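You operate a simulated robot arm through the tools that you are given. There is no shell and no other tool. Be economical: measure what you need, move in short steps, check, and stop when the job is done.

You run a simulated robot arm. Do the job below in one go: nothing can be reset, and whatever is moved stays where it is left.

TASK
Set the controls near the fitting bench. At the end: the dark blue swing plate is set to under the plunger; the white valve with an orange cap stands on top of the green case; the red lock knob is turned to lock; the black bar knob is turned to 2; whatever was shut is shut again. Leave all else as you found it, and nothing knocked over. The dark blue swing plate goes anticlockwise seen from above, to its stop.

It is judged by the outcome, as a careful person would: the job done as asked, and still so three seconds after it is handed in. It fails if anything else is knocked over, pushed out of place, dropped, spilled or broken. A push-on lid holds only when it is set on centred and level and pressed home; a screw cap is set on level and turned clockwise until tight.

THE ROBOT
A 7-joint arm with a two-finger gripper, fixed in place. Base frame: the origin is at the foot of the arm, x ahead of it, y to its left, z up; the work surface is at about z = 860. Lengths are in mm, angles in degrees, forces in N, time in s.
With the tool pointing down near the work surface it reaches from about 340 to 720 mm from the base axis. Its first joint turns from -66.0 to 66.0 degrees. Payload 2.45 kg.
The TCP is the grasp point between the finger pads, 26 mm short of the fingertips. In the tool frame z runs along the fingers and y along their closing line. The gripper opens to 96 mm. The gripper's body begins 69 mm behind the TCP.
Orientation is told as [roll, pitch, yaw] about the base's x, y, z axes, in that order, counted from this pose: with the fingers straight down and closing along the base's y, the tool's x points along the base's -x, its y along +y and its z along -z.

THE INTERFACE
- The arm moves only by the tool servo_tool. Its argument "motion" is a list of rows, each an object (a shift or turn left out is 0, a gripper value left out holds the last) with "travel": the shift along the tool's x, y, z in units of 25 mm (1.0 is 25 mm), a list of three; "angular": the turn, a rotation vector about the tool's x, y, z in units of 5 degrees (1.0 is 5 degrees), a list of three; "gripper": the finger opening in mm, from 0 to 96. In form: [{"travel": [tx, ty, tz], "angular": [rx, ry, rz], "gripper": gripper}, ...]. A call has 1 to 20 rows; each row shifts and turns the commanded pose from where the row before left it, along the tool's axes as they then stand. A call with a number of a shift or a turn outside -1 to 1 is refused whole. Rows are played at 5 a second. More than 50 mm and 8.6 degrees between two rows, or a gripper value outside its range, and nothing of the call is played. Where a pose cannot be reached the arm comes as near as it can. A force on the tool above 40 N (or 10 N above the force at the start of the call, whichever is more), or a blocked arm, ends the call early, and 0.2 s more pass. Each finger halts on what it meets, pressing with about 43 N; the grip force reading is that of the motor and also rises with nothing between the fingers. The clock runs only during rows and for 0.2 s after the last one: add rows that do not move to give the fingers time. It gives the time, the measured TCP pose, the force on the tool (base axes), the opening and the grip force at its end, in the units of the frame above (readings bear some noise), with the torque about the TCP (base axes, N m) and any sound that the robot's microphone picked up.
- Cameras (640 x 400 px; columns grow to the right, rows downward): "scene" is fixed at [171.3, -419, 1412.1]; the picture's right is [0.61, -0.79, 0.00], its down [-0.56, -0.43, -0.71] and it looks along [0.56, 0.43, -0.71] (base axes); focal length 276 px, centre (320, 200). "wrist" rides on the gripper at [82, 3, -98] in the tool frame; the picture's right is [-0.04, 1.00, 0.00], its down [-0.73, -0.03, -0.68] and it looks along [-0.68, -0.03, 0.73] (tool axes); focal length 256 px, centre (320, 200). There is no depth. A picture from a camera that has moved, and an enlarged one, comes with that camera's place and axes in the base frame and with its lens. The place of the scene camera against the robot may be out by one fixed shift of up to 18 mm in any direction.
- capture(camera): a new picture of that camera. No time passes.
- enlarge(camera, box): a new picture of the part [left, top, right, bottom] of that camera's present view, enlarged. No time passes.
- sign_off(): hands the job in; it is judged then, once.

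Go step by step. Nothing tells you positions but the pictures and the camera data: compare them with the known pose of the tool, close in by small moves and look again before you grip or let go. The budget is 120 turns and 84 pictures, counting those below and the enlarged ones. Unless the task says otherwise, let go and move clear before handing in, and close with one line.

The tools are called as a command line: name --argument value ..., lists and objects as JSON in quotes. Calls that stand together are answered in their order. servo_tool: Moves the arm, as the interface text tells. Its arguments: {"type":"object","properties":{"motion":{"type":"array","items":{"type":"object","properties":{"travel":{"type":"array","items":{"type":"number"}},"angular":{"type":"array","items":{"type":"number"}},"gripper":{"type":"number"}}}}},"required":["motion"]} The other tools are called the same way: capture (camera) takes a picture; enlarge (camera, box) takes an enlarged picture of a part of a camera's view; sign_off () hands the job in.

At the start:

```text
clock: 0.0
tcp_pos: [430.9, -10.2, 1177.9]
tool_rot: [0.0, 0.0, 0.0]
wrist_force: [0.2, -0.4, 0.6]
ft_torque: [0.0, 0.0, 0.0]
opening: 95.9
finger_force: 0.0
```

scene: 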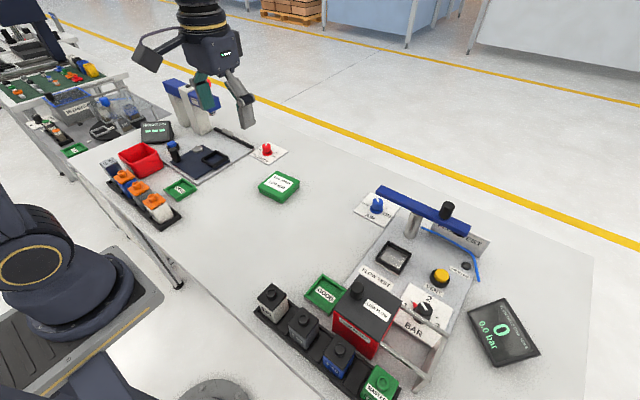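
wrist: 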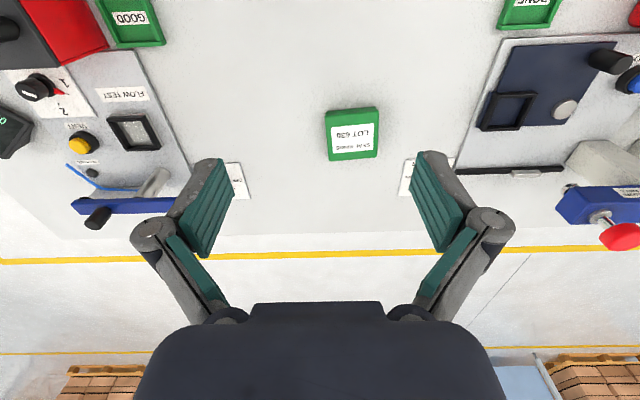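

I see two stations: a left one with a dark blue swing plate and press, a right one with flow test, bar knob and red case. I'll enlarge both to read the details.

enlarge --camera "scene" --box '[80, 70, 300, 230]'

enlarge --camera "scene" --box '[240, 180, 560, 400]'

enlarge --camera "scene" --box '[0, 40, 180, 170]'

```text
2.50 times, centred on (190, 150) of scene
camera zoom: at [171.3, -419.0, 1412.1], right [0.61, -0.79, 0.0], down [-0.56, -0.43, -0.71], along [0.56, 0.43, -0.71], focal length 691 px, centre (645, 325)
```

zoom: 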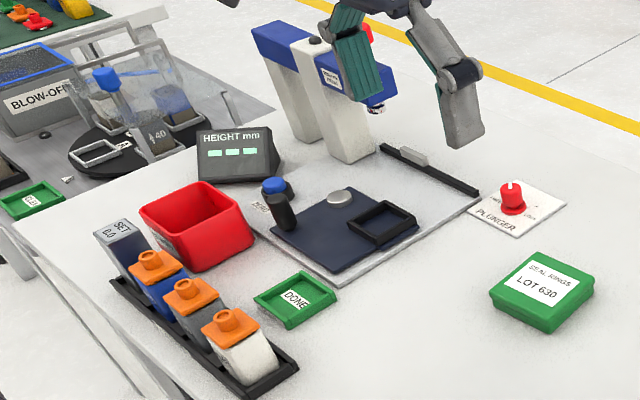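

```text
1.82 times, centred on (400, 290) of scene
camera zoom: at [171.3, -419.0, 1412.1], right [0.61, -0.79, 0.0], down [-0.56, -0.43, -0.71], along [0.56, 0.43, -0.71], focal length 502 px, centre (174, 36)
```

zoom: 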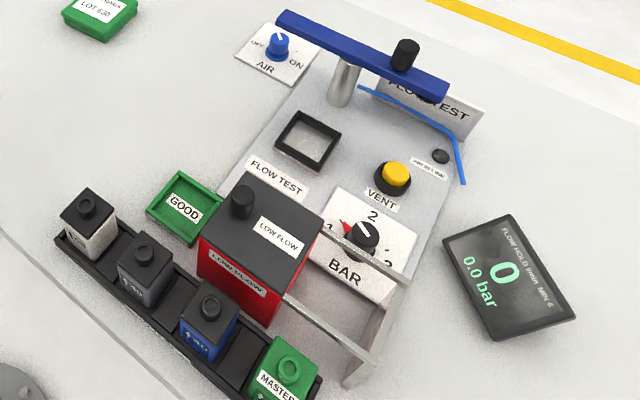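

```text
3.08 times, centred on (90, 105) of scene
camera zoom: at [171.3, -419.0, 1412.1], right [0.61, -0.79, 0.0], down [-0.56, -0.43, -0.71], along [0.56, 0.43, -0.71], focal length 850 px, centre (1028, 492)
```

zoom: 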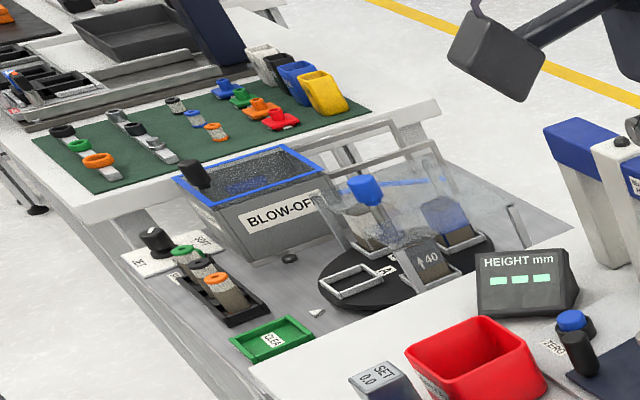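

The white valve with orange cap is the nearest in the left rack (about 294,193); the green case is at about (560,37), the bar knob near (477,-439) and the red knob near (667,188). I'll look at the bar knob station from above first.

servo_tool --motion '[{"travel": [0.15, -1, 0]}, {"travel": [0.15, -1, 0]}, {"travel": [0.15, -1, 0]}, {"travel": [0.15, -1, 0]}, {"travel": [0.15, -1, 0]}, {"travel": [0.15, -1, 0]}, {"travel": [0.15, -1, 0]}, {"travel": [0.15, -1, 0]}, {"travel": [0.15, -1, 0]}, {"travel": [0.15, -1, 0]}, {"travel": [0.15, -1, 0]}, {"travel": [0.15, -1, 0]}, {"travel": [0.15, -1, 0]}, {"travel": [0.15, -1, 0]}]'

capture --camera "wrist"

```text
clock: 3.0
tcp_pos: [377.8, -360.4, 1177.3]
tool_rot: [-0.1, 0.0, -0.1]
wrist_force: [-0.3, -1.1, -0.6]
ft_torque: [0.0, -0.02, -0.01]
opening: 96.1
finger_force: 0.1
```

```text
78 pictures are left
camera wrist: at [297.6, -355.7, 1276.4], right [0.04, 1.0, 0.0], down [0.73, -0.03, 0.68], along [0.68, -0.03, -0.73], focal length 256 px, centre (320, 200)
```

wrist: 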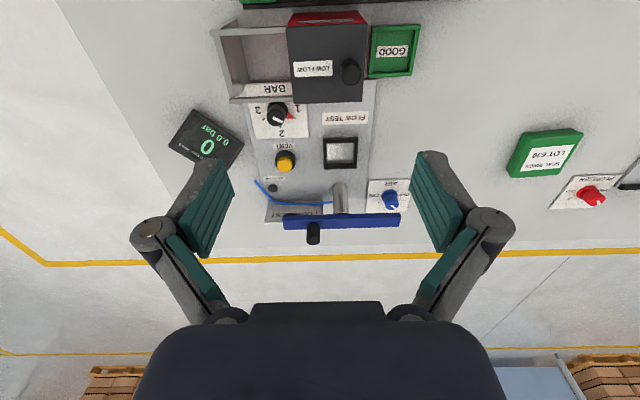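

enlarge --camera "wrist" --box '[180, 0, 440, 160]'

enlarge --camera "scene" --box '[380, 260, 480, 390]'

```text
2.46 times, centred on (310, 80) of wrist
camera zoom: at [297.6, -355.7, 1276.4], right [0.04, 1.0, 0.0], down [0.73, -0.03, 0.68], along [0.68, -0.03, -0.73], focal length 630 px, centre (345, 495)
```

zoom: 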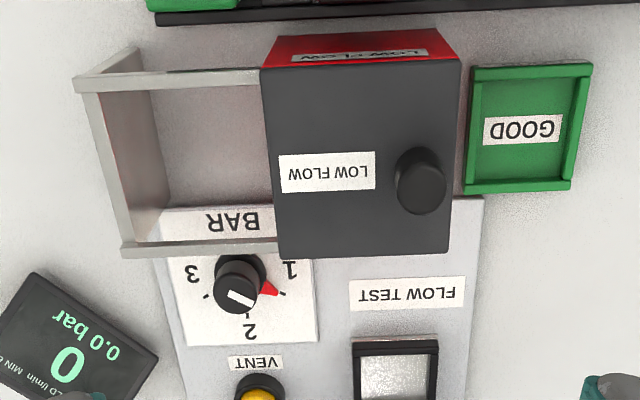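

```text
3.08 times, centred on (430, 325) of scene
camera zoom: at [171.3, -419.0, 1412.1], right [0.61, -0.79, 0.0], down [-0.56, -0.43, -0.71], along [0.56, 0.43, -0.71], focal length 850 px, centre (-18, -185)
```

zoom: 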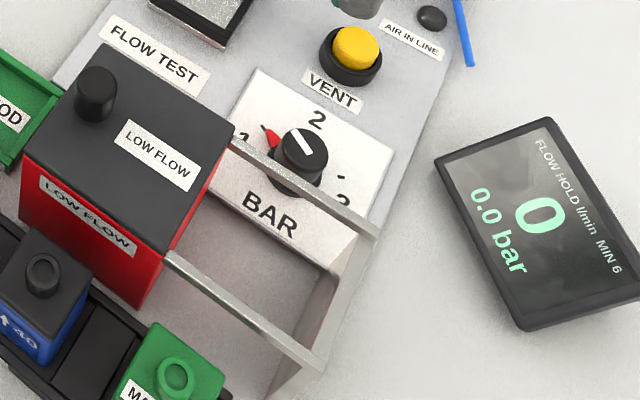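

The bar knob sits at about (471,-431), pointing to 1; 2 lies 60° clockwise from above (straight away from the robot). A rail is at x≈435, z≈918. I'll go above the knob with yaw +30 and look.

servo_tool --motion '[{"travel": [-0.46, -0.355, 0.85], "gripper": 56}, {"travel": [-0.46, -0.355, 0.85]}, {"travel": [-0.46, -0.355, 0.85]}, {"travel": [-0.46, -0.355, 0.85]}, {"travel": [-0.46, -0.355, 0.85]}, {"travel": [-0.46, -0.355, 0.85]}, {"travel": [-0.46, -0.355, 0.85]}, {"travel": [-0.46, -0.355, 0.85]}, {"angular": [0, 0, -1]}, {"angular": [0, 0, -1]}, {"angular": [0, 0, -1]}, {"angular": [0, 0, -1]}, {"angular": [0, 0, -1]}, {"angular": [0, 0, -1]}]'

capture --camera "wrist"

```text
clock: 6.0
tcp_pos: [468.5, -430.4, 1009.7]
tool_rot: [0.0, -0.1, 30.1]
wrist_force: [-1.0, 0.1, -0.2]
ft_torque: [0.03, -0.03, 0.01]
opening: 56.0
finger_force: 0.1
```

```text
75 pictures are left
camera wrist: at [398.8, -468.0, 1107.6], right [-0.47, 0.88, 0.0], down [0.65, 0.34, 0.68], along [0.6, 0.32, -0.73], focal length 256 px, centre (320, 200)
```

wrist: 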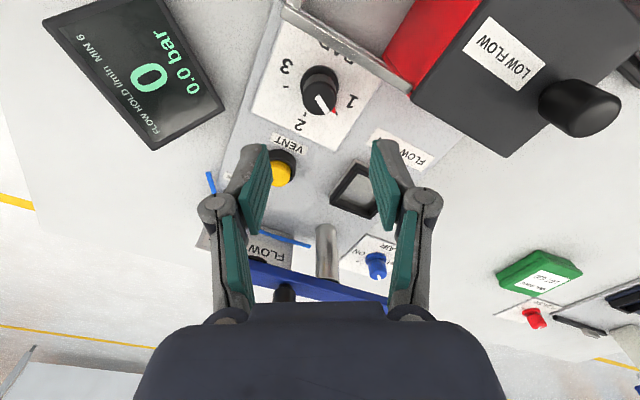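

The knob is in view clear of the rail; I'll enlarge to get its centre precisely.

enlarge --camera "wrist" --box '[240, 40, 400, 140]'

```text
4.00 times, centred on (320, 90) of wrist
camera zoom: at [398.8, -468.0, 1107.6], right [-0.47, 0.88, 0.0], down [0.65, 0.34, 0.68], along [0.6, 0.32, -0.73], focal length 1024 px, centre (320, 640)
```

zoom: 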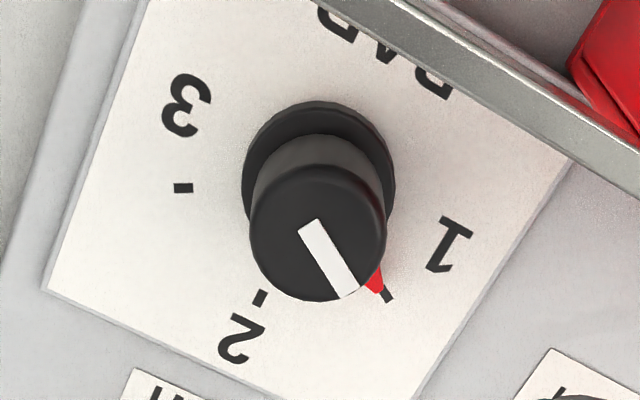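

Knob centre is about (468,-431), top z≈905, 27 mm wide; the TCP is right above. Descend, grip, then check.

servo_tool --motion '[{"travel": [0, 0, 0.82]}, {"travel": [0, 0, 0.82]}, {"travel": [0, 0, 0.82]}, {"travel": [0, 0, 0.82]}, {"travel": [0, 0, 0.75]}, {}]'

capture --camera "wrist"

```text
clock: 7.4
tcp_pos: [469.9, -429.3, 908.4]
tool_rot: [0.0, 0.0, 30.0]
wrist_force: [0.3, 0.8, 0.0]
ft_torque: [0.02, 0.01, -0.03]
opening: 56.1
finger_force: 0.1
```

```text
73 pictures are left
camera wrist: at [399.1, -466.5, 1005.7], right [-0.47, 0.89, 0.0], down [0.65, 0.34, 0.68], along [0.6, 0.32, -0.73], focal length 256 px, centre (320, 200)
```

wrist: 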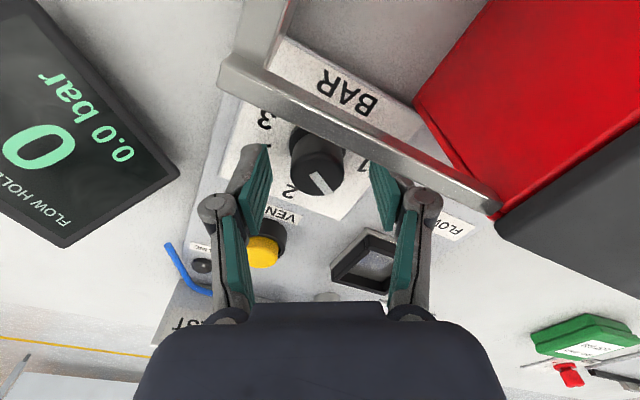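

The knob is between the fingers. Close, then turn 60° clockwise.

servo_tool --motion '[{"travel": [0.12, 0, 0.15], "gripper": 40}, {"gripper": 20}, {"gripper": 20}, {"gripper": 20}, {"gripper": 20}]'

```text
clock: 8.6
tcp_pos: [468.2, -432.3, 905.2]
tool_rot: [-0.2, 0.0, 30.0]
wrist_force: [9.6, -13.8, -6.9]
ft_torque: [-0.3, -0.36, -0.03]
opening: 27.7
finger_force: 44.6
```

Gripped at 27.7 mm with a small side load; I'll ease it and turn.

servo_tool --motion '[{"travel": [0, -0.07, 0]}, {"angular": [0, 0, 1]}, {"angular": [0, 0, 1]}, {"angular": [0, 0, 1]}, {"angular": [0, 0, 1]}, {"angular": [0, 0, 1]}, {"angular": [0, 0, 1]}]'

capture --camera "wrist"

```text
clock: 10.2
tcp_pos: [466.6, -431.8, 905.6]
tool_rot: [0.1, 0.0, 0.0]
wrist_force: [-2.7, 13.8, 1.8]
ft_torque: [0.47, -0.81, 0.02]
opening: 27.6
finger_force: 44.9
```

```text
72 pictures are left
camera wrist: at [387.7, -428.2, 1002.9], right [0.04, 1.0, 0.0], down [0.73, -0.03, 0.68], along [0.68, -0.02, -0.74], focal length 256 px, centre (320, 200)
```

wrist: 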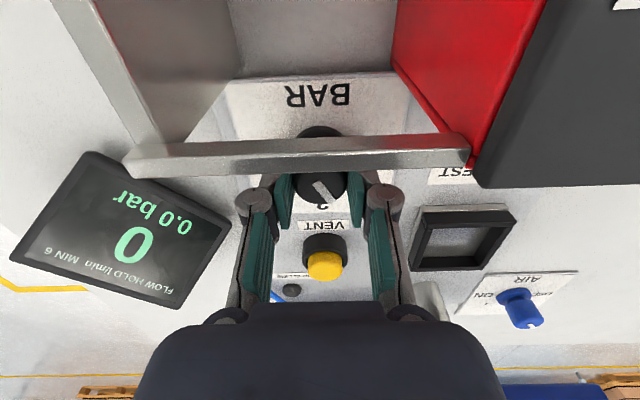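

The knob follows (now about 30°). Turn the remaining 30°.

servo_tool --motion '[{"travel": [0, 0.05, 0]}, {"angular": [0, 0, 1]}, {"angular": [0, 0, 1]}, {"angular": [0, 0, 1]}, {"angular": [0, 0, 1]}, {"angular": [0, 0, 1]}, {"angular": [0, 0, 1]}]'

enlarge --camera "wrist" --box '[220, 90, 420, 290]'

```text
clock: 11.8
tcp_pos: [468.2, -431.4, 904.2]
tool_rot: [0.1, 0.1, -30.1]
wrist_force: [-5.0, 19.5, 3.8]
ft_torque: [0.14, -0.64, 0.02]
opening: 27.5
finger_force: 45.2
```

```text
2.00 times, centred on (320, 190) of wrist
camera zoom: at [400.3, -387.2, 1002.9], right [0.53, 0.85, 0.0], down [0.62, -0.39, 0.68], along [0.57, -0.36, -0.74], focal length 512 px, centre (320, 220)
```

zoom: 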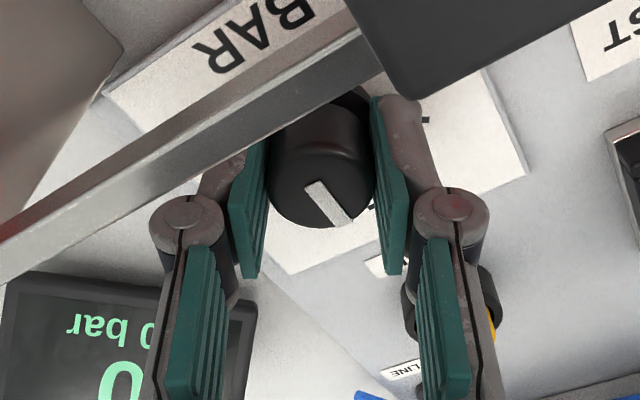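

Release gently, go up and check.

servo_tool --motion '[{"gripper": 40}, {"gripper": 56}, {"gripper": 56}, {"travel": [0, 0, -0.9]}, {"travel": [0, 0, -0.9]}, {"travel": [0, 0, -0.9]}, {"travel": [0, 0, -0.9]}, {"travel": [0, 0, -0.9]}]'

enlarge --camera "wrist" --box '[240, 40, 400, 140]'

```text
clock: 13.6
tcp_pos: [466.0, -433.6, 1018.3]
tool_rot: [0.0, 0.2, -29.9]
wrist_force: [-0.4, -0.4, 0.6]
ft_torque: [0.01, 0.04, 0.0]
opening: 56.2
finger_force: 0.0
```

```text
4.00 times, centred on (320, 90) of wrist
camera zoom: at [399.7, -388.4, 1115.3], right [0.53, 0.85, 0.0], down [0.62, -0.39, 0.68], along [0.57, -0.36, -0.73], focal length 1024 px, centre (320, 640)
```

zoom: 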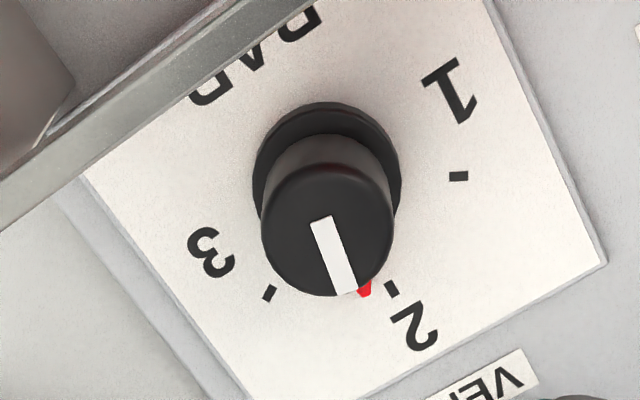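

The pointer went about 12° past 2. I'll regrip centred and turn back about 12°.

servo_tool --motion '[{"travel": [0, 0.11, 0.9]}, {"travel": [0, 0, 0.9]}, {"travel": [0, 0, 0.9]}, {"travel": [0, 0, 0.9]}, {"travel": [0, 0, 0.9]}, {"gripper": 36}, {"gripper": 20}, {"gripper": 20}, {"gripper": 20}]'

```text
clock: 15.6
tcp_pos: [468.2, -432.0, 903.0]
tool_rot: [-0.1, -0.1, -30.0]
wrist_force: [-1.0, -4.9, -3.5]
ft_torque: [-0.4, -0.11, 0.02]
opening: 26.9
finger_force: 45.0
```

servo_tool --motion '[{"angular": [0, 0, -0.6]}, {"angular": [0, 0, -0.6]}, {"angular": [0, 0, -0.6]}, {"angular": [0, 0, -0.6]}, {}, {"gripper": 40}, {"gripper": 56}, {"gripper": 56}, {"travel": [0, 0, -0.9]}, {"travel": [0, 0, -0.9]}, {"travel": [0, 0, -0.9]}, {"travel": [0, 0, -0.9]}, {"travel": [0, 0, -0.9]}]'

enlarge --camera "wrist" --box '[240, 40, 400, 140]'

```text
clock: 18.4
tcp_pos: [469.4, -428.2, 1015.7]
tool_rot: [0.0, 0.0, -18.0]
wrist_force: [0.5, 0.1, 0.4]
ft_torque: [0.01, 0.04, 0.02]
opening: 55.9
finger_force: 0.0
```

```text
4.00 times, centred on (320, 90) of wrist
camera zoom: at [394.5, -400.1, 1114.8], right [0.35, 0.94, 0.0], down [0.69, -0.25, 0.68], along [0.64, -0.23, -0.73], focal length 1024 px, centre (320, 640)
```

zoom: 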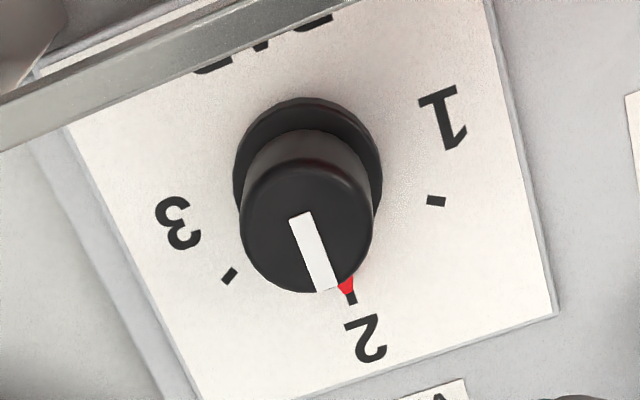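

The pointer now sits on 2. Next I move up and across to view the left station.

servo_tool --motion '[{"angular": [0, 0, -0.9], "travel": [0, 0, -1]}, {"angular": [0, 0, -0.9], "travel": [0, 0, -1]}, {"angular": [0, 0, -0.9], "travel": [0, 0, -1]}, {"angular": [0, 0, -0.9], "travel": [0, 0, -1]}, {"travel": [0.2, 1, -0.8]}, {"travel": [0.2, 1, -0.8]}, {"travel": [0.2, 1, -0.8]}, {"travel": [0.2, 1, 0]}, {"travel": [0.2, 1, 0]}, {"travel": [0.2, 1, 0]}, {"travel": [0.2, 1, 0]}, {"travel": [0.2, 1, 0]}, {"travel": [0.2, 1, 0]}, {"travel": [0.2, 1, 0]}, {"travel": [0.2, 1, 0]}, {"travel": [0.2, 1, 0]}, {"travel": [0.2, 1, 0]}, {"travel": [0.2, 1, 0]}, {"travel": [0.2, 1, 0]}, {"travel": [0, 1, 0]}]'

servo_tool --motion '[{"travel": [0, 1, 0]}, {"travel": [0, 1, 0]}, {"travel": [0, 1, 0]}, {"travel": [0, 1, 0]}, {"travel": [0, 1, 0]}, {"travel": [0, 1, 0]}, {"travel": [0, 1, 0]}, {"travel": [0, 1, 0]}, {"travel": [0, 1, 0]}, {"travel": [0, 1, 0]}]'

capture --camera "wrist"

enlarge --camera "scene" --box '[360, 180, 520, 380]'

```text
clock: 22.6
tcp_pos: [393.2, -29.1, 1176.4]
tool_rot: [0.0, 0.1, 0.0]
wrist_force: [0.3, 0.0, -0.4]
ft_torque: [0.02, 0.0, 0.02]
opening: 55.8
finger_force: 0.1
```

```text
clock: 24.8
tcp_pos: [394.1, 220.6, 1178.5]
tool_rot: [0.0, 0.0, 0.0]
wrist_force: [0.0, 1.5, 0.2]
ft_torque: [0.03, -0.02, 0.0]
opening: 56.1
finger_force: 0.0
```

```text
68 pictures are left
camera wrist: at [314.1, 224.2, 1276.1], right [0.04, 1.0, 0.0], down [0.73, -0.03, 0.68], along [0.68, -0.03, -0.73], focal length 256 px, centre (320, 200)
```

wrist: 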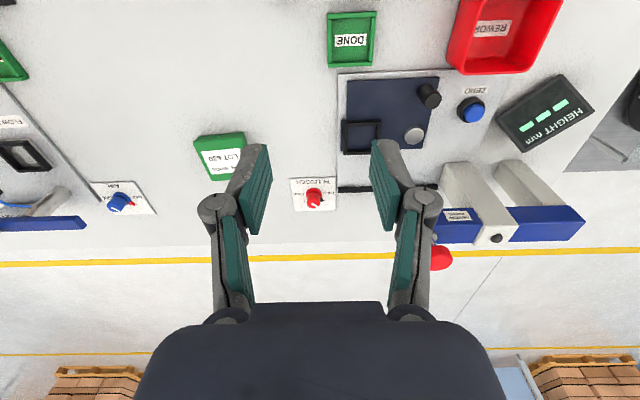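

```text
2.00 times, centred on (440, 280) of scene
camera zoom: at [171.2, -419.0, 1412.2], right [0.61, -0.79, 0.0], down [-0.56, -0.43, -0.71], along [0.56, 0.43, -0.71], focal length 553 px, centre (80, 40)
```

zoom: 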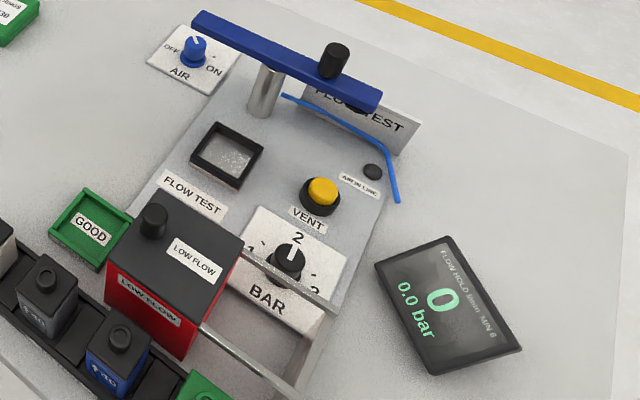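

The bar knob is at 2 and nothing else moved. Now enlarge the swing plate and plunger knob.

enlarge --camera "wrist" --box '[320, 60, 600, 260]'

enlarge --camera "wrist" --box '[270, 150, 370, 230]'

enlarge --camera "scene" --box '[130, 70, 290, 200]'

```text
2.00 times, centred on (460, 160) of wrist
camera zoom: at [314.1, 224.2, 1276.1], right [0.04, 1.0, 0.0], down [0.73, -0.03, 0.68], along [0.68, -0.03, -0.73], focal length 512 px, centre (40, 280)
```

zoom: 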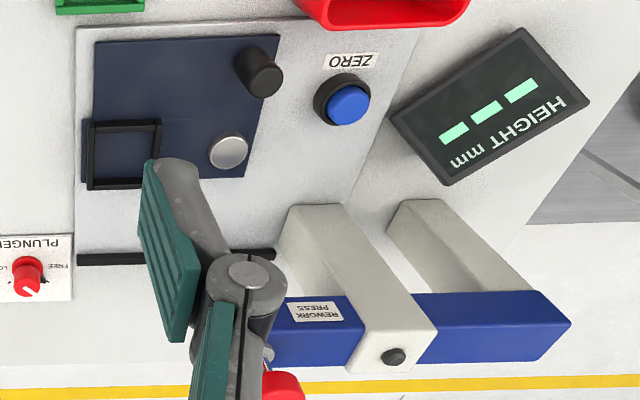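

```text
5.00 times, centred on (320, 190) of wrist
camera zoom: at [314.1, 224.2, 1276.1], right [0.04, 1.0, 0.0], down [0.73, -0.03, 0.68], along [0.68, -0.03, -0.73], focal length 1280 px, centre (320, 250)
```

zoom: 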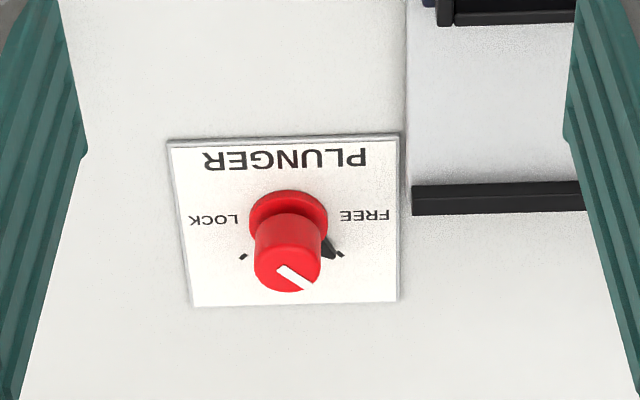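

```text
3.08 times, centred on (210, 135) of scene
camera zoom: at [171.2, -419.0, 1412.2], right [0.61, -0.79, 0.0], down [-0.56, -0.43, -0.71], along [0.56, 0.43, -0.71], focal length 850 px, centre (658, 400)
```

zoom: 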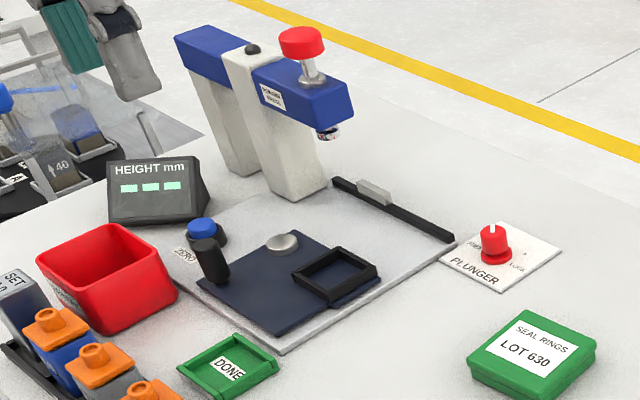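

The swing plate pivots on the silver disc (≈540,376); its black handle is at ≈(462,376), and the nest must swing 90° anticlockwise to about (629,376) beneath the plunger. I'll go above the handle.

servo_tool --motion '[{"travel": [-0.272, 0.624, 0.7]}, {"travel": [-0.272, 0.624, 0.7]}, {"travel": [-0.272, 0.624, 0.7]}, {"travel": [-0.272, 0.624, 0.7]}, {"travel": [-0.272, 0.624, 0.7]}, {"travel": [-0.272, 0.624, 0.7]}, {"travel": [-0.272, 0.624, 0.7]}, {"travel": [-0.272, 0.624, 0.7]}, {"travel": [-0.272, 0.624, 0.7]}, {"travel": [-0.272, 0.624, 0.7]}]'

capture --camera "wrist"

```text
clock: 27.0
tcp_pos: [461.0, 375.1, 1002.2]
tool_rot: [0.0, 0.1, 0.1]
wrist_force: [-0.5, -0.3, 0.8]
ft_torque: [0.06, 0.0, 0.02]
opening: 55.8
finger_force: 0.1
```

```text
63 pictures are left
camera wrist: at [381.5, 379.6, 1100.7], right [0.04, 1.0, 0.0], down [0.73, -0.03, 0.68], along [0.68, -0.03, -0.73], focal length 256 px, centre (320, 200)
```

wrist: 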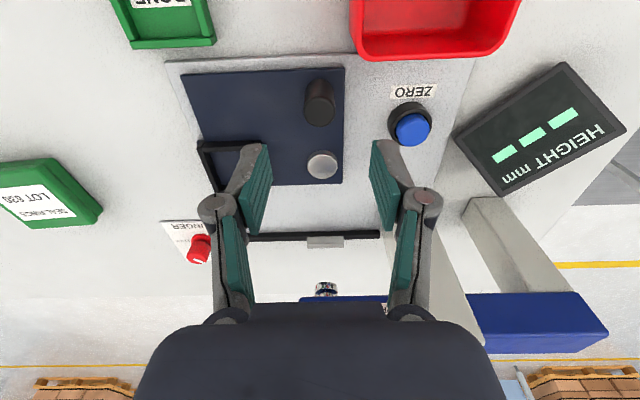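

The handle is at ≈(464,376), top ≈ z 917. Descend and grip it.

servo_tool --motion '[{"travel": [-0.12, 0.03, 0.75]}, {"travel": [0, 0, 0.75]}, {"travel": [0, 0, 0.75]}, {"travel": [0, 0, 0.75]}, {"travel": [0, 0, 0.75]}, {"gripper": 36}, {"gripper": 16}, {"gripper": 16}, {"gripper": 16}]'

capture --camera "wrist"

```text
clock: 29.0
tcp_pos: [464.5, 375.3, 908.0]
tool_rot: [-0.1, 0.0, 0.1]
wrist_force: [-1.2, -5.3, 0.1]
ft_torque: [-0.16, -0.04, 0.03]
opening: 23.7
finger_force: 45.3
```

```text
62 pictures are left
camera wrist: at [384.8, 379.6, 1006.0], right [0.04, 1.0, 0.0], down [0.73, -0.03, 0.68], along [0.68, -0.03, -0.73], focal length 256 px, centre (320, 200)
```

wrist: 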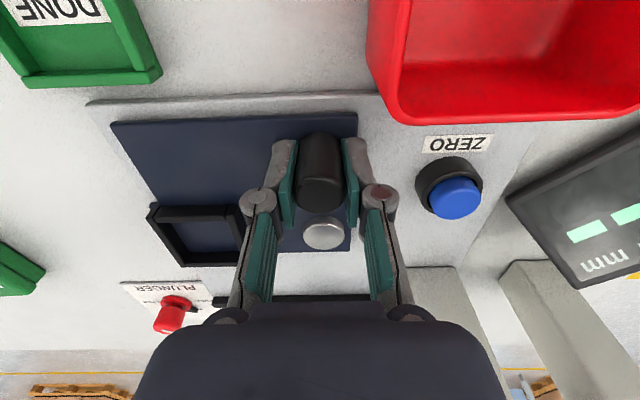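

Gripped (23.7 mm). Pivot ≈(537,375), radius ≈73 mm. Swing the first 30°.

servo_tool --motion '[{"travel": [-0.011, -0.2545, 0], "angular": [0, 0, -1]}, {"travel": [-0.011, -0.2545, 0], "angular": [0, 0, -1]}, {"travel": [-0.011, -0.2545, 0], "angular": [0, 0, -1]}, {"travel": [-0.011, -0.2545, 0], "angular": [0, 0, -1]}, {"travel": [-0.011, -0.2545, 0], "angular": [0, 0, -1]}, {"travel": [-0.011, -0.2545, 0], "angular": [0, 0, -1]}]'

capture --camera "wrist"

```text
clock: 30.4
tcp_pos: [473.7, 340.6, 907.5]
tool_rot: [0.0, 0.1, 30.2]
wrist_force: [-4.5, 3.4, -20.0]
ft_torque: [0.14, 0.01, 0.39]
opening: 23.7
finger_force: 45.3
```

```text
61 pictures are left
camera wrist: at [403.4, 303.2, 1006.2], right [-0.47, 0.88, 0.0], down [0.65, 0.34, 0.68], along [0.6, 0.32, -0.74], focal length 256 px, centre (320, 200)
```

wrist: 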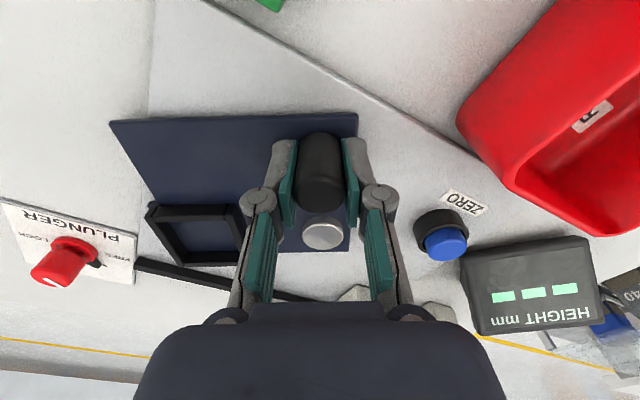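

Swinging smoothly; continue.

servo_tool --motion '[{"travel": [-0.011, -0.2545, 0], "angular": [0, 0, -1]}, {"travel": [-0.011, -0.2545, 0], "angular": [0, 0, -1]}, {"travel": [-0.011, -0.2545, 0], "angular": [0, 0, -1]}, {"travel": [-0.011, -0.2545, 0], "angular": [0, 0, -1]}, {"travel": [-0.011, -0.2545, 0], "angular": [0, 0, -1]}, {"travel": [-0.011, -0.2545, 0], "angular": [0, 0, -1]}]'

capture --camera "scene"

```text
clock: 31.8
tcp_pos: [501.9, 312.3, 908.1]
tool_rot: [-0.1, -0.1, 60.1]
wrist_force: [-0.1, -0.6, -15.6]
ft_torque: [0.13, -0.19, 0.02]
opening: 23.6
finger_force: 45.4
```

```text
60 pictures are left
```

scene: 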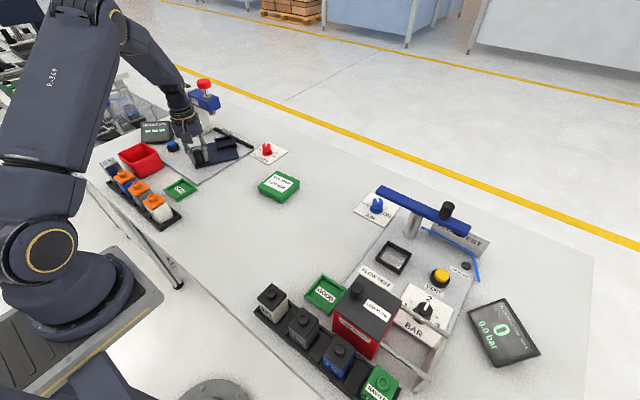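

Continue the last 30°, plus a little to feel the stop.

servo_tool --motion '[{"travel": [-0.011, -0.2545, 0], "angular": [0, 0, -1]}, {"travel": [-0.011, -0.2545, 0], "angular": [0, 0, -1]}, {"travel": [-0.011, -0.2545, 0], "angular": [0, 0, -1]}, {"travel": [-0.011, -0.2545, 0], "angular": [0, 0, -1]}, {"travel": [-0.011, -0.2545, 0], "angular": [0, 0, -1]}, {"travel": [-0.011, -0.2545, 0], "angular": [0, 0, -1]}, {}]'

capture --camera "wrist"

```text
clock: 33.4
tcp_pos: [534.2, 305.1, 907.9]
tool_rot: [0.4, 0.1, 90.2]
wrist_force: [-22.6, 4.0, -0.5]
ft_torque: [0.48, 0.8, -0.25]
opening: 23.8
finger_force: 44.6
```

```text
59 pictures are left
camera wrist: at [534.5, 224.2, 1006.6], right [-1.0, 0.04, 0.01], down [0.03, 0.73, 0.68], along [0.02, 0.68, -0.73], focal length 256 px, centre (320, 200)
```

wrist: 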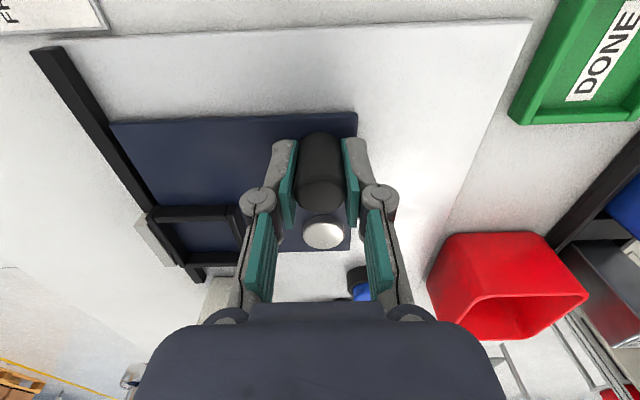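

It meets the stop bar (-23 N). A tiny extra push to make sure it's home, then release and lift.

servo_tool --motion '[{"travel": [0, -0.05, 0]}, {"travel": [0, -0.05, 0]}, {}]'

servo_tool --motion '[{"gripper": 36}, {"gripper": 50}, {"gripper": 50}, {"travel": [0, 0, -0.9]}, {"travel": [0, 0, -0.9]}, {"travel": [0, 0, -0.9]}, {"travel": [0, 0, -0.9]}, {"travel": [0, 0, -0.9]}]'

capture --camera "wrist"

enlarge --camera "scene" --box '[130, 70, 290, 200]'

```text
clock: 34.2
tcp_pos: [535.8, 306.1, 907.5]
tool_rot: [0.8, 0.1, 90.3]
wrist_force: [-5.2, -1.5, 5.7]
ft_torque: [0.09, 0.21, -0.14]
opening: 23.3
finger_force: 44.9
stopped in row 3: the force on the tool passed its limit at 40 N (the readings are from after the stop); the commanded pose is now the measured one
```

```text
clock: 36.0
tcp_pos: [537.3, 305.6, 1020.4]
tool_rot: [0.6, 0.0, 90.2]
wrist_force: [-0.2, 0.0, 0.0]
ft_torque: [-0.03, 0.0, 0.01]
opening: 49.7
finger_force: 0.0
```

```text
58 pictures are left
camera wrist: at [537.5, 225.4, 1119.1], right [-1.0, 0.04, 0.01], down [0.03, 0.73, 0.68], along [0.02, 0.68, -0.73], focal length 256 px, centre (320, 200)
```

wrist: 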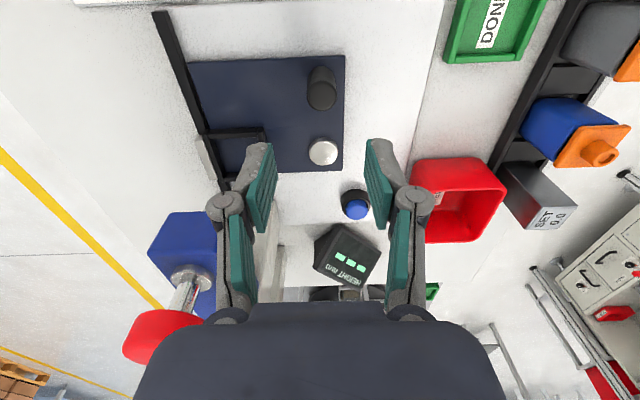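

```text
3.08 times, centred on (210, 135) of scene
camera zoom: at [171.2, -419.0, 1412.1], right [0.61, -0.79, 0.0], down [-0.56, -0.43, -0.71], along [0.56, 0.43, -0.71], focal length 850 px, centre (658, 400)
```

zoom: 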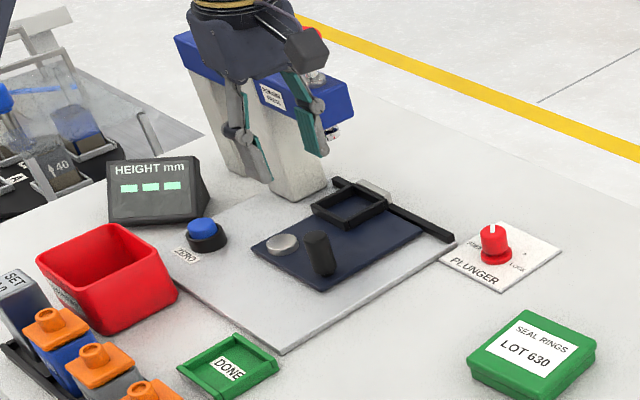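

The plate is against its stop with the nest under the plunger. Next is the red knob at about (670,195), to be turned 90° clockwise from FREE to LOCK; I'll go above it with yaw 60.

servo_tool --motion '[{"angular": [0, 0, 1]}, {"angular": [0, 0, 1]}, {"angular": [0, 0, 1]}, {"angular": [0, 0, 1]}, {"angular": [0, 0, 1]}, {"angular": [0, 0, 1]}, {"travel": [0.144, -0.851, 0]}, {"travel": [0.144, -0.851, 0]}, {"travel": [0.144, -0.851, 0]}, {"travel": [0.144, -0.851, 0]}, {"travel": [0.144, -0.851, 0]}, {"travel": [0.144, -0.851, 0]}, {"travel": [0.144, -0.851, 0]}, {"travel": [0.144, -0.851, 0]}]'

capture --camera "wrist"

enlarge --camera "wrist" --box '[240, 40, 400, 140]'

```text
clock: 39.0
tcp_pos: [670.5, 195.5, 1019.6]
tool_rot: [0.6, 0.3, 60.2]
wrist_force: [0.5, -0.1, 0.2]
ft_torque: [0.02, 0.0, 0.0]
opening: 50.3
finger_force: 0.0
```

```text
56 pictures are left
camera wrist: at [631.0, 126.7, 1118.6], right [-0.85, 0.53, 0.01], down [0.4, 0.62, 0.67], along [0.35, 0.58, -0.74], focal length 256 px, centre (320, 200)
```

wrist: 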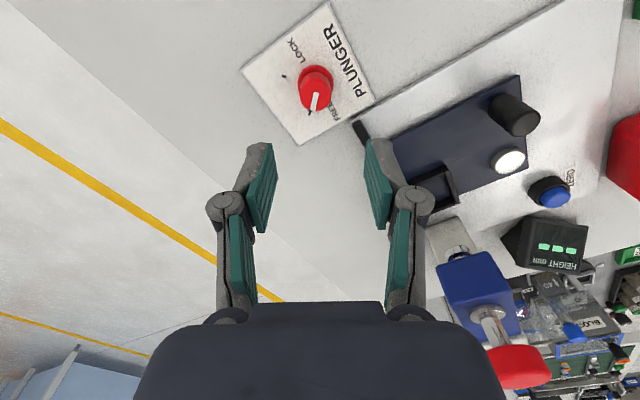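

```text
4.00 times, centred on (320, 90) of wrist
camera zoom: at [631.0, 126.7, 1118.6], right [-0.85, 0.53, 0.01], down [0.4, 0.62, 0.67], along [0.35, 0.58, -0.74], focal length 1024 px, centre (320, 640)
```

zoom: 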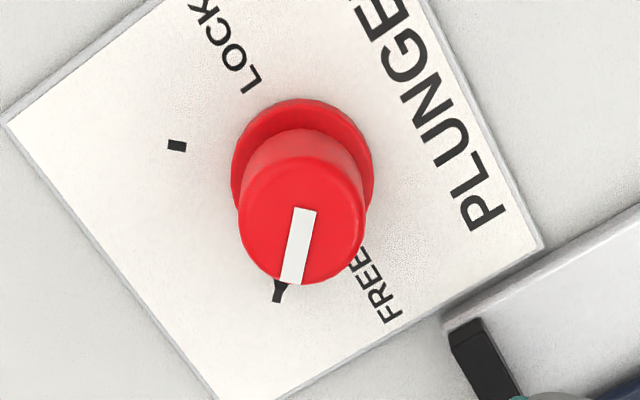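

Knob centre ≈(674,194.5). Descend with a small correction and grip.

servo_tool --motion '[{"travel": [-0.035, -0.14, 0.9], "gripper": 46}, {"travel": [0, 0, 0.9]}, {"travel": [0, 0, 0.9]}, {"travel": [0, 0, 0.9]}, {"travel": [0, 0, 0.9]}, {"gripper": 36}, {"gripper": 18}, {"gripper": 18}, {"gripper": 18}]'

enlarge --camera "wrist" --box '[200, 80, 440, 280]'

```text
clock: 41.0
tcp_pos: [673.6, 192.8, 907.7]
tool_rot: [0.4, 0.3, 60.2]
wrist_force: [5.9, -0.1, -5.2]
ft_torque: [0.09, -0.32, -0.01]
opening: 27.5
finger_force: 45.0
```

```text
2.00 times, centred on (320, 180) of wrist
camera zoom: at [633.0, 124.4, 1005.4], right [-0.85, 0.53, 0.01], down [0.4, 0.62, 0.67], along [0.35, 0.58, -0.74], focal length 512 px, centre (320, 240)
```

zoom: 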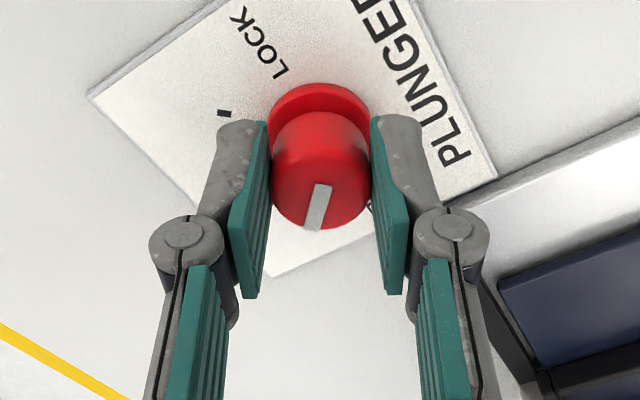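

Good grip. Turn clockwise 90° in steps.

servo_tool --motion '[{"angular": [0, 0, 1]}, {"angular": [0, 0, 1]}, {"angular": [0, 0, 1]}, {"angular": [0, 0, 1]}, {"angular": [0, 0, 1]}, {"angular": [0, 0, 1]}, {"angular": [0, 0, 1]}, {"angular": [0, 0, 1]}, {"angular": [0, 0, 1]}]'

servo_tool --motion '[{"angular": [0, 0, 1]}, {"angular": [0, 0, 1]}, {"angular": [0, 0, 1]}, {"angular": [0, 0, 1]}, {"angular": [0, 0, 1]}, {"angular": [0, 0, 1]}, {"angular": [0, 0, 1]}, {"angular": [0, 0, 1]}, {}]'

enlarge --camera "wrist" --box '[200, 80, 440, 280]'

```text
clock: 43.0
tcp_pos: [672.5, 194.9, 906.6]
tool_rot: [0.3, 0.7, 15.2]
wrist_force: [-10.1, -7.5, 16.2]
ft_torque: [-0.1, -0.09, 0.01]
opening: 27.5
finger_force: 45.2
```

```text
clock: 45.0
tcp_pos: [672.3, 196.6, 907.0]
tool_rot: [-0.2, 0.8, -24.6]
wrist_force: [-8.3, 12.2, 4.3]
ft_torque: [0.53, 0.36, 0.01]
opening: 27.4
finger_force: 44.7
```

```text
2.00 times, centred on (320, 180) of wrist
camera zoom: at [602.7, 234.2, 1005.8], right [0.46, 0.89, 0.0], down [0.66, -0.34, 0.67], along [0.6, -0.31, -0.74], focal length 512 px, centre (320, 240)
```

zoom: 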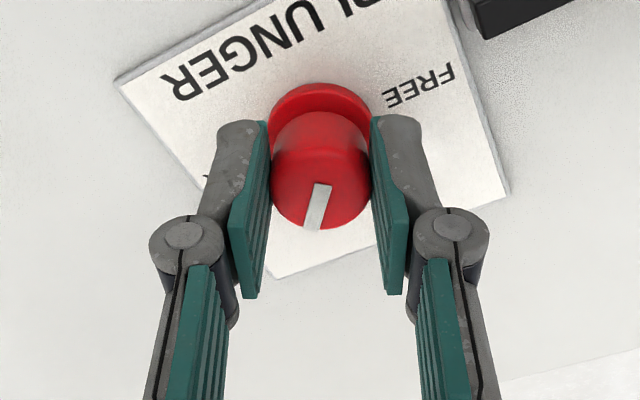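

Turned 85° so far. Release and check from above.

servo_tool --motion '[{"gripper": 36}, {"gripper": 46}, {"gripper": 46}, {"travel": [0, 0, -0.9]}, {"travel": [0, 0, -0.9]}, {"travel": [0, 0, -0.9]}, {"travel": [0, 0, -0.9]}, {"travel": [0, 0, -0.9]}]'

enlarge --camera "wrist" --box '[240, 40, 400, 140]'

```text
clock: 46.8
tcp_pos: [675.1, 195.5, 1017.7]
tool_rot: [-0.3, 0.6, -24.8]
wrist_force: [0.0, 1.0, -0.1]
ft_torque: [-0.03, 0.03, 0.02]
opening: 46.0
finger_force: 0.1
```

```text
4.00 times, centred on (320, 90) of wrist
camera zoom: at [605.7, 232.3, 1117.7], right [0.46, 0.89, -0.01], down [0.66, -0.33, 0.67], along [0.6, -0.31, -0.74], focal length 1024 px, centre (320, 640)
```

zoom: 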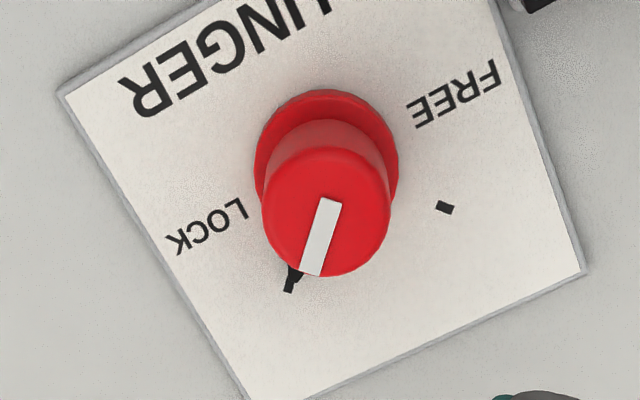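

enlarge --camera "wrist" --box '[295, 85, 335, 115]'

```text
13.33 times, centred on (315, 100) of wrist
camera zoom: at [605.7, 232.3, 1117.7], right [0.46, 0.89, -0.01], down [0.66, -0.33, 0.67], along [0.6, -0.31, -0.74], focal length 3413 px, centre (387, 1533)
```

zoom: 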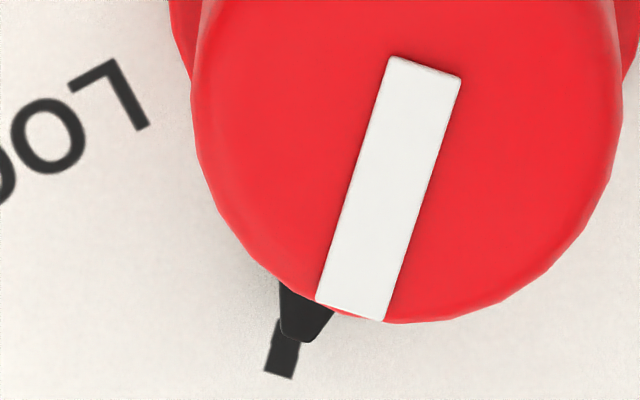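

The pointer is about 3° short of the LOCK tick; I'll regrip and give it the small remainder.

servo_tool --motion '[{"travel": [0, 0, 0.9]}, {"travel": [0, 0, 0.9]}, {"travel": [0, 0, 0.9]}, {"travel": [0, 0, 0.9]}, {"travel": [0, 0, 0.85]}, {"gripper": 34}, {"gripper": 18}, {"gripper": 18}, {"gripper": 18}, {"angular": [0, 0, 0.45]}, {"angular": [0, 0, 0.45]}, {}, {"gripper": 36}, {"gripper": 46}, {"gripper": 46}, {"travel": [0, 0, -0.9]}, {"travel": [0, 0, -0.9]}, {"travel": [0, 0, -0.9]}, {"travel": [0, 0, -0.9]}, {"travel": [0, 0, -0.9]}]'

enlarge --camera "wrist" --box '[280, 60, 360, 110]'

```text
clock: 51.0
tcp_pos: [675.3, 193.4, 1019.8]
tool_rot: [-0.3, 0.6, -29.3]
wrist_force: [-0.3, -0.4, -0.3]
ft_torque: [0.0, -0.01, -0.03]
opening: 45.8
finger_force: 0.0
```

```text
8.00 times, centred on (320, 85) of wrist
camera zoom: at [607.8, 237.4, 1118.4], right [0.52, 0.85, -0.01], down [0.63, -0.39, 0.67], along [0.57, -0.36, -0.74], focal length 2048 px, centre (320, 1120)
```

zoom: 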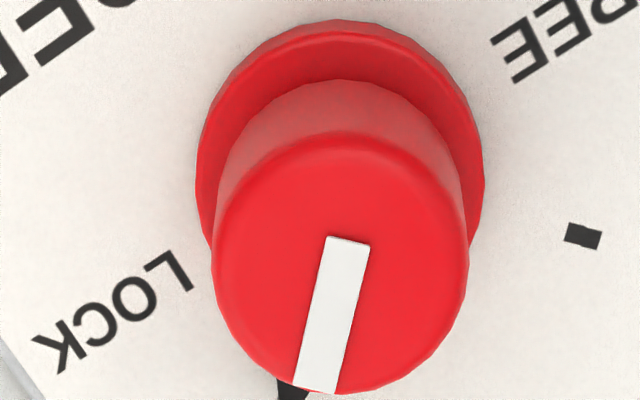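

The knob now points at LOCK. Next I move back to view the white valve in its rack.

servo_tool --motion '[{"angular": [0, 0, -0.977], "travel": [0, 0, -0.7]}, {"angular": [0, 0, -0.977], "travel": [0, 0, -0.7]}, {"angular": [0, 0, -0.977], "travel": [0, 0, -0.7]}, {"angular": [0, 0, -0.977], "travel": [0, 0, -0.7]}, {"angular": [0, 0, -0.977], "travel": [0, 0, -0.7]}, {"angular": [0, 0, -0.977], "travel": [0, 0, -0.7]}, {"travel": [0.97, 0, 0]}, {"travel": [0.97, 0, 0]}, {"travel": [0.97, 0, 0]}, {"travel": [0.97, 0, 0]}, {"travel": [0.97, 0, 0]}, {"travel": [0.97, 0, 0]}, {"travel": [0.97, 0, 0]}, {"travel": [0.97, 0, 0]}, {"travel": [0.97, 0, 0]}, {"travel": [0.97, 0, 0]}, {"travel": [0.97, 0, 0]}, {"travel": [0.97, 0, 0]}, {"travel": [0.97, 0, 0]}]'

servo_tool --motion '[{"angular": [0, 1, 0]}, {"angular": [0, 1, 0]}, {"angular": [0, 1, 0]}, {"angular": [0, 1, 0]}, {"angular": [0, 1, 0]}]'

capture --camera "wrist"

enlarge --camera "scene" --box '[90, 130, 310, 240]'

```text
clock: 55.0
tcp_pos: [346.0, 192.6, 1129.4]
tool_rot: [0.0, 0.7, 0.0]
wrist_force: [0.0, 0.6, -0.3]
ft_torque: [0.03, 0.0, -0.01]
opening: 46.0
finger_force: 0.0
out of reach, approached as far as the arm can: row 5
```

```text
clock: 56.2
tcp_pos: [345.7, 193.0, 1129.3]
tool_rot: [0.1, 25.8, 0.0]
wrist_force: [0.3, 0.3, -0.6]
ft_torque: [0.01, -0.02, 0.04]
opening: 45.9
finger_force: 0.0
```

```text
49 pictures are left
camera wrist: at [316.1, 197.4, 1253.1], right [0.04, 1.0, -0.02], down [0.96, -0.03, 0.29], along [0.29, -0.03, -0.96], focal length 256 px, centre (320, 200)
```

wrist: 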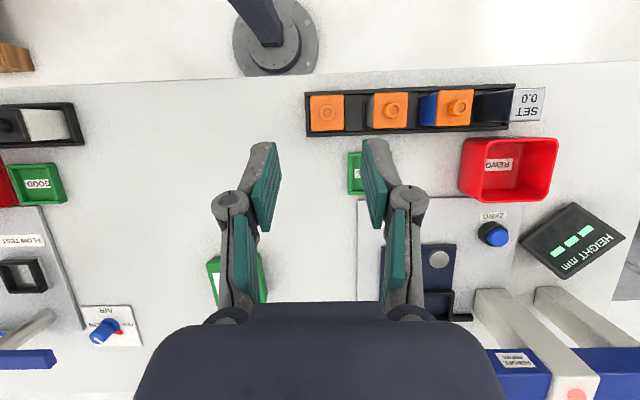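

```text
2.91 times, centred on (200, 185) of scene
camera zoom: at [171.3, -419.0, 1412.1], right [0.61, -0.79, 0.0], down [-0.56, -0.43, -0.71], along [0.56, 0.43, -0.71], focal length 804 px, centre (669, 244)
```

zoom: 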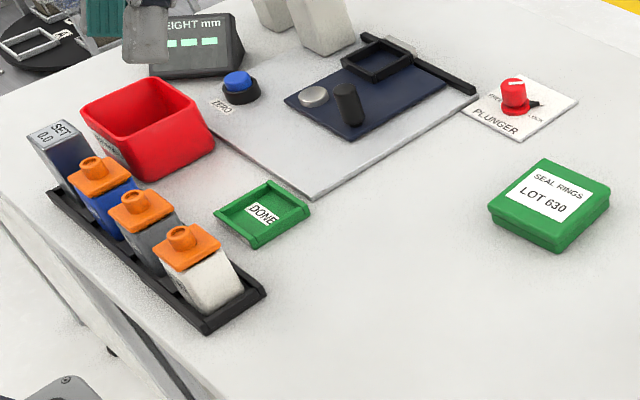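

enlarge --camera "wrist" --box '[290, 70, 450, 150]'

enlarge --camera "scene" --box '[100, 165, 200, 235]'

```text
4.00 times, centred on (370, 110) of wrist
camera zoom: at [316.1, 197.4, 1253.1], right [0.04, 1.0, -0.02], down [0.96, -0.03, 0.29], along [0.29, -0.03, -0.96], focal length 1024 px, centre (120, 560)
```

zoom: 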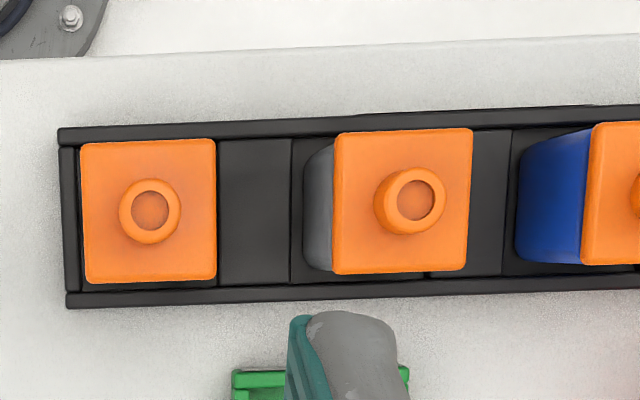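

```text
5.71 times, centred on (150, 200) of scene
camera zoom: at [171.3, -419.0, 1412.1], right [0.61, -0.79, 0.0], down [-0.56, -0.43, -0.71], along [0.56, 0.43, -0.71], focal length 1579 px, centre (1291, 200)
```

zoom: 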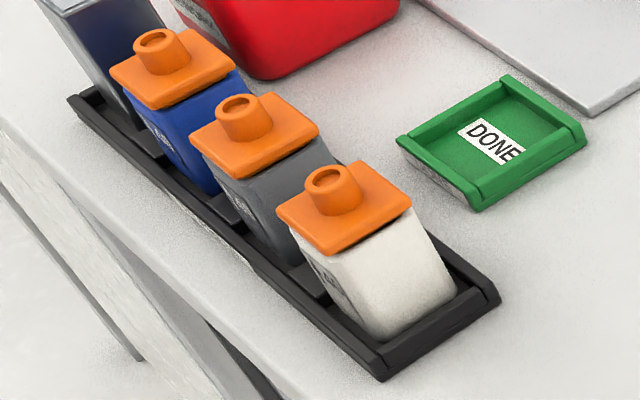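

White valve: cap top ≈ z 924, centre ≈ (304,200), about 42 mm wide. I'll level the tool and come above it with the fingers at 56 mm.

servo_tool --motion '[{"angular": [0, -0.86, 0], "gripper": 56}, {"angular": [0, -0.86, 0]}, {"angular": [0, -0.86, 0]}, {"angular": [0, -0.86, 0]}, {"angular": [0, -0.86, 0]}, {"angular": [0, -0.86, 0]}, {"travel": [0.42, 0.07, 0.9]}, {"travel": [0.42, 0.07, 0.9]}, {"travel": [0.42, 0.07, 0.9]}, {"travel": [0.42, 0.07, 0.9]}, {"travel": [0, 0, 0.9]}, {}]'

capture --camera "wrist"

```text
clock: 58.8
tcp_pos: [304.0, 200.9, 1016.7]
tool_rot: [0.1, -0.2, 0.1]
wrist_force: [0.3, -0.1, -0.2]
ft_torque: [-0.01, 0.0, 0.0]
opening: 55.7
finger_force: 0.0
```

```text
45 pictures are left
camera wrist: at [224.3, 205.2, 1114.8], right [0.04, 1.0, 0.0], down [0.73, -0.03, 0.68], along [0.68, -0.03, -0.73], focal length 256 px, centre (320, 200)
```

wrist: 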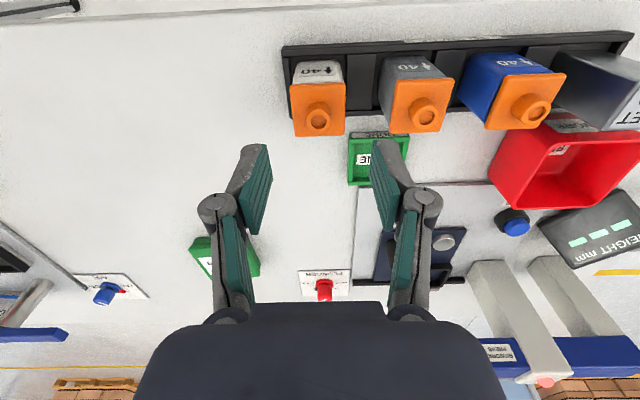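

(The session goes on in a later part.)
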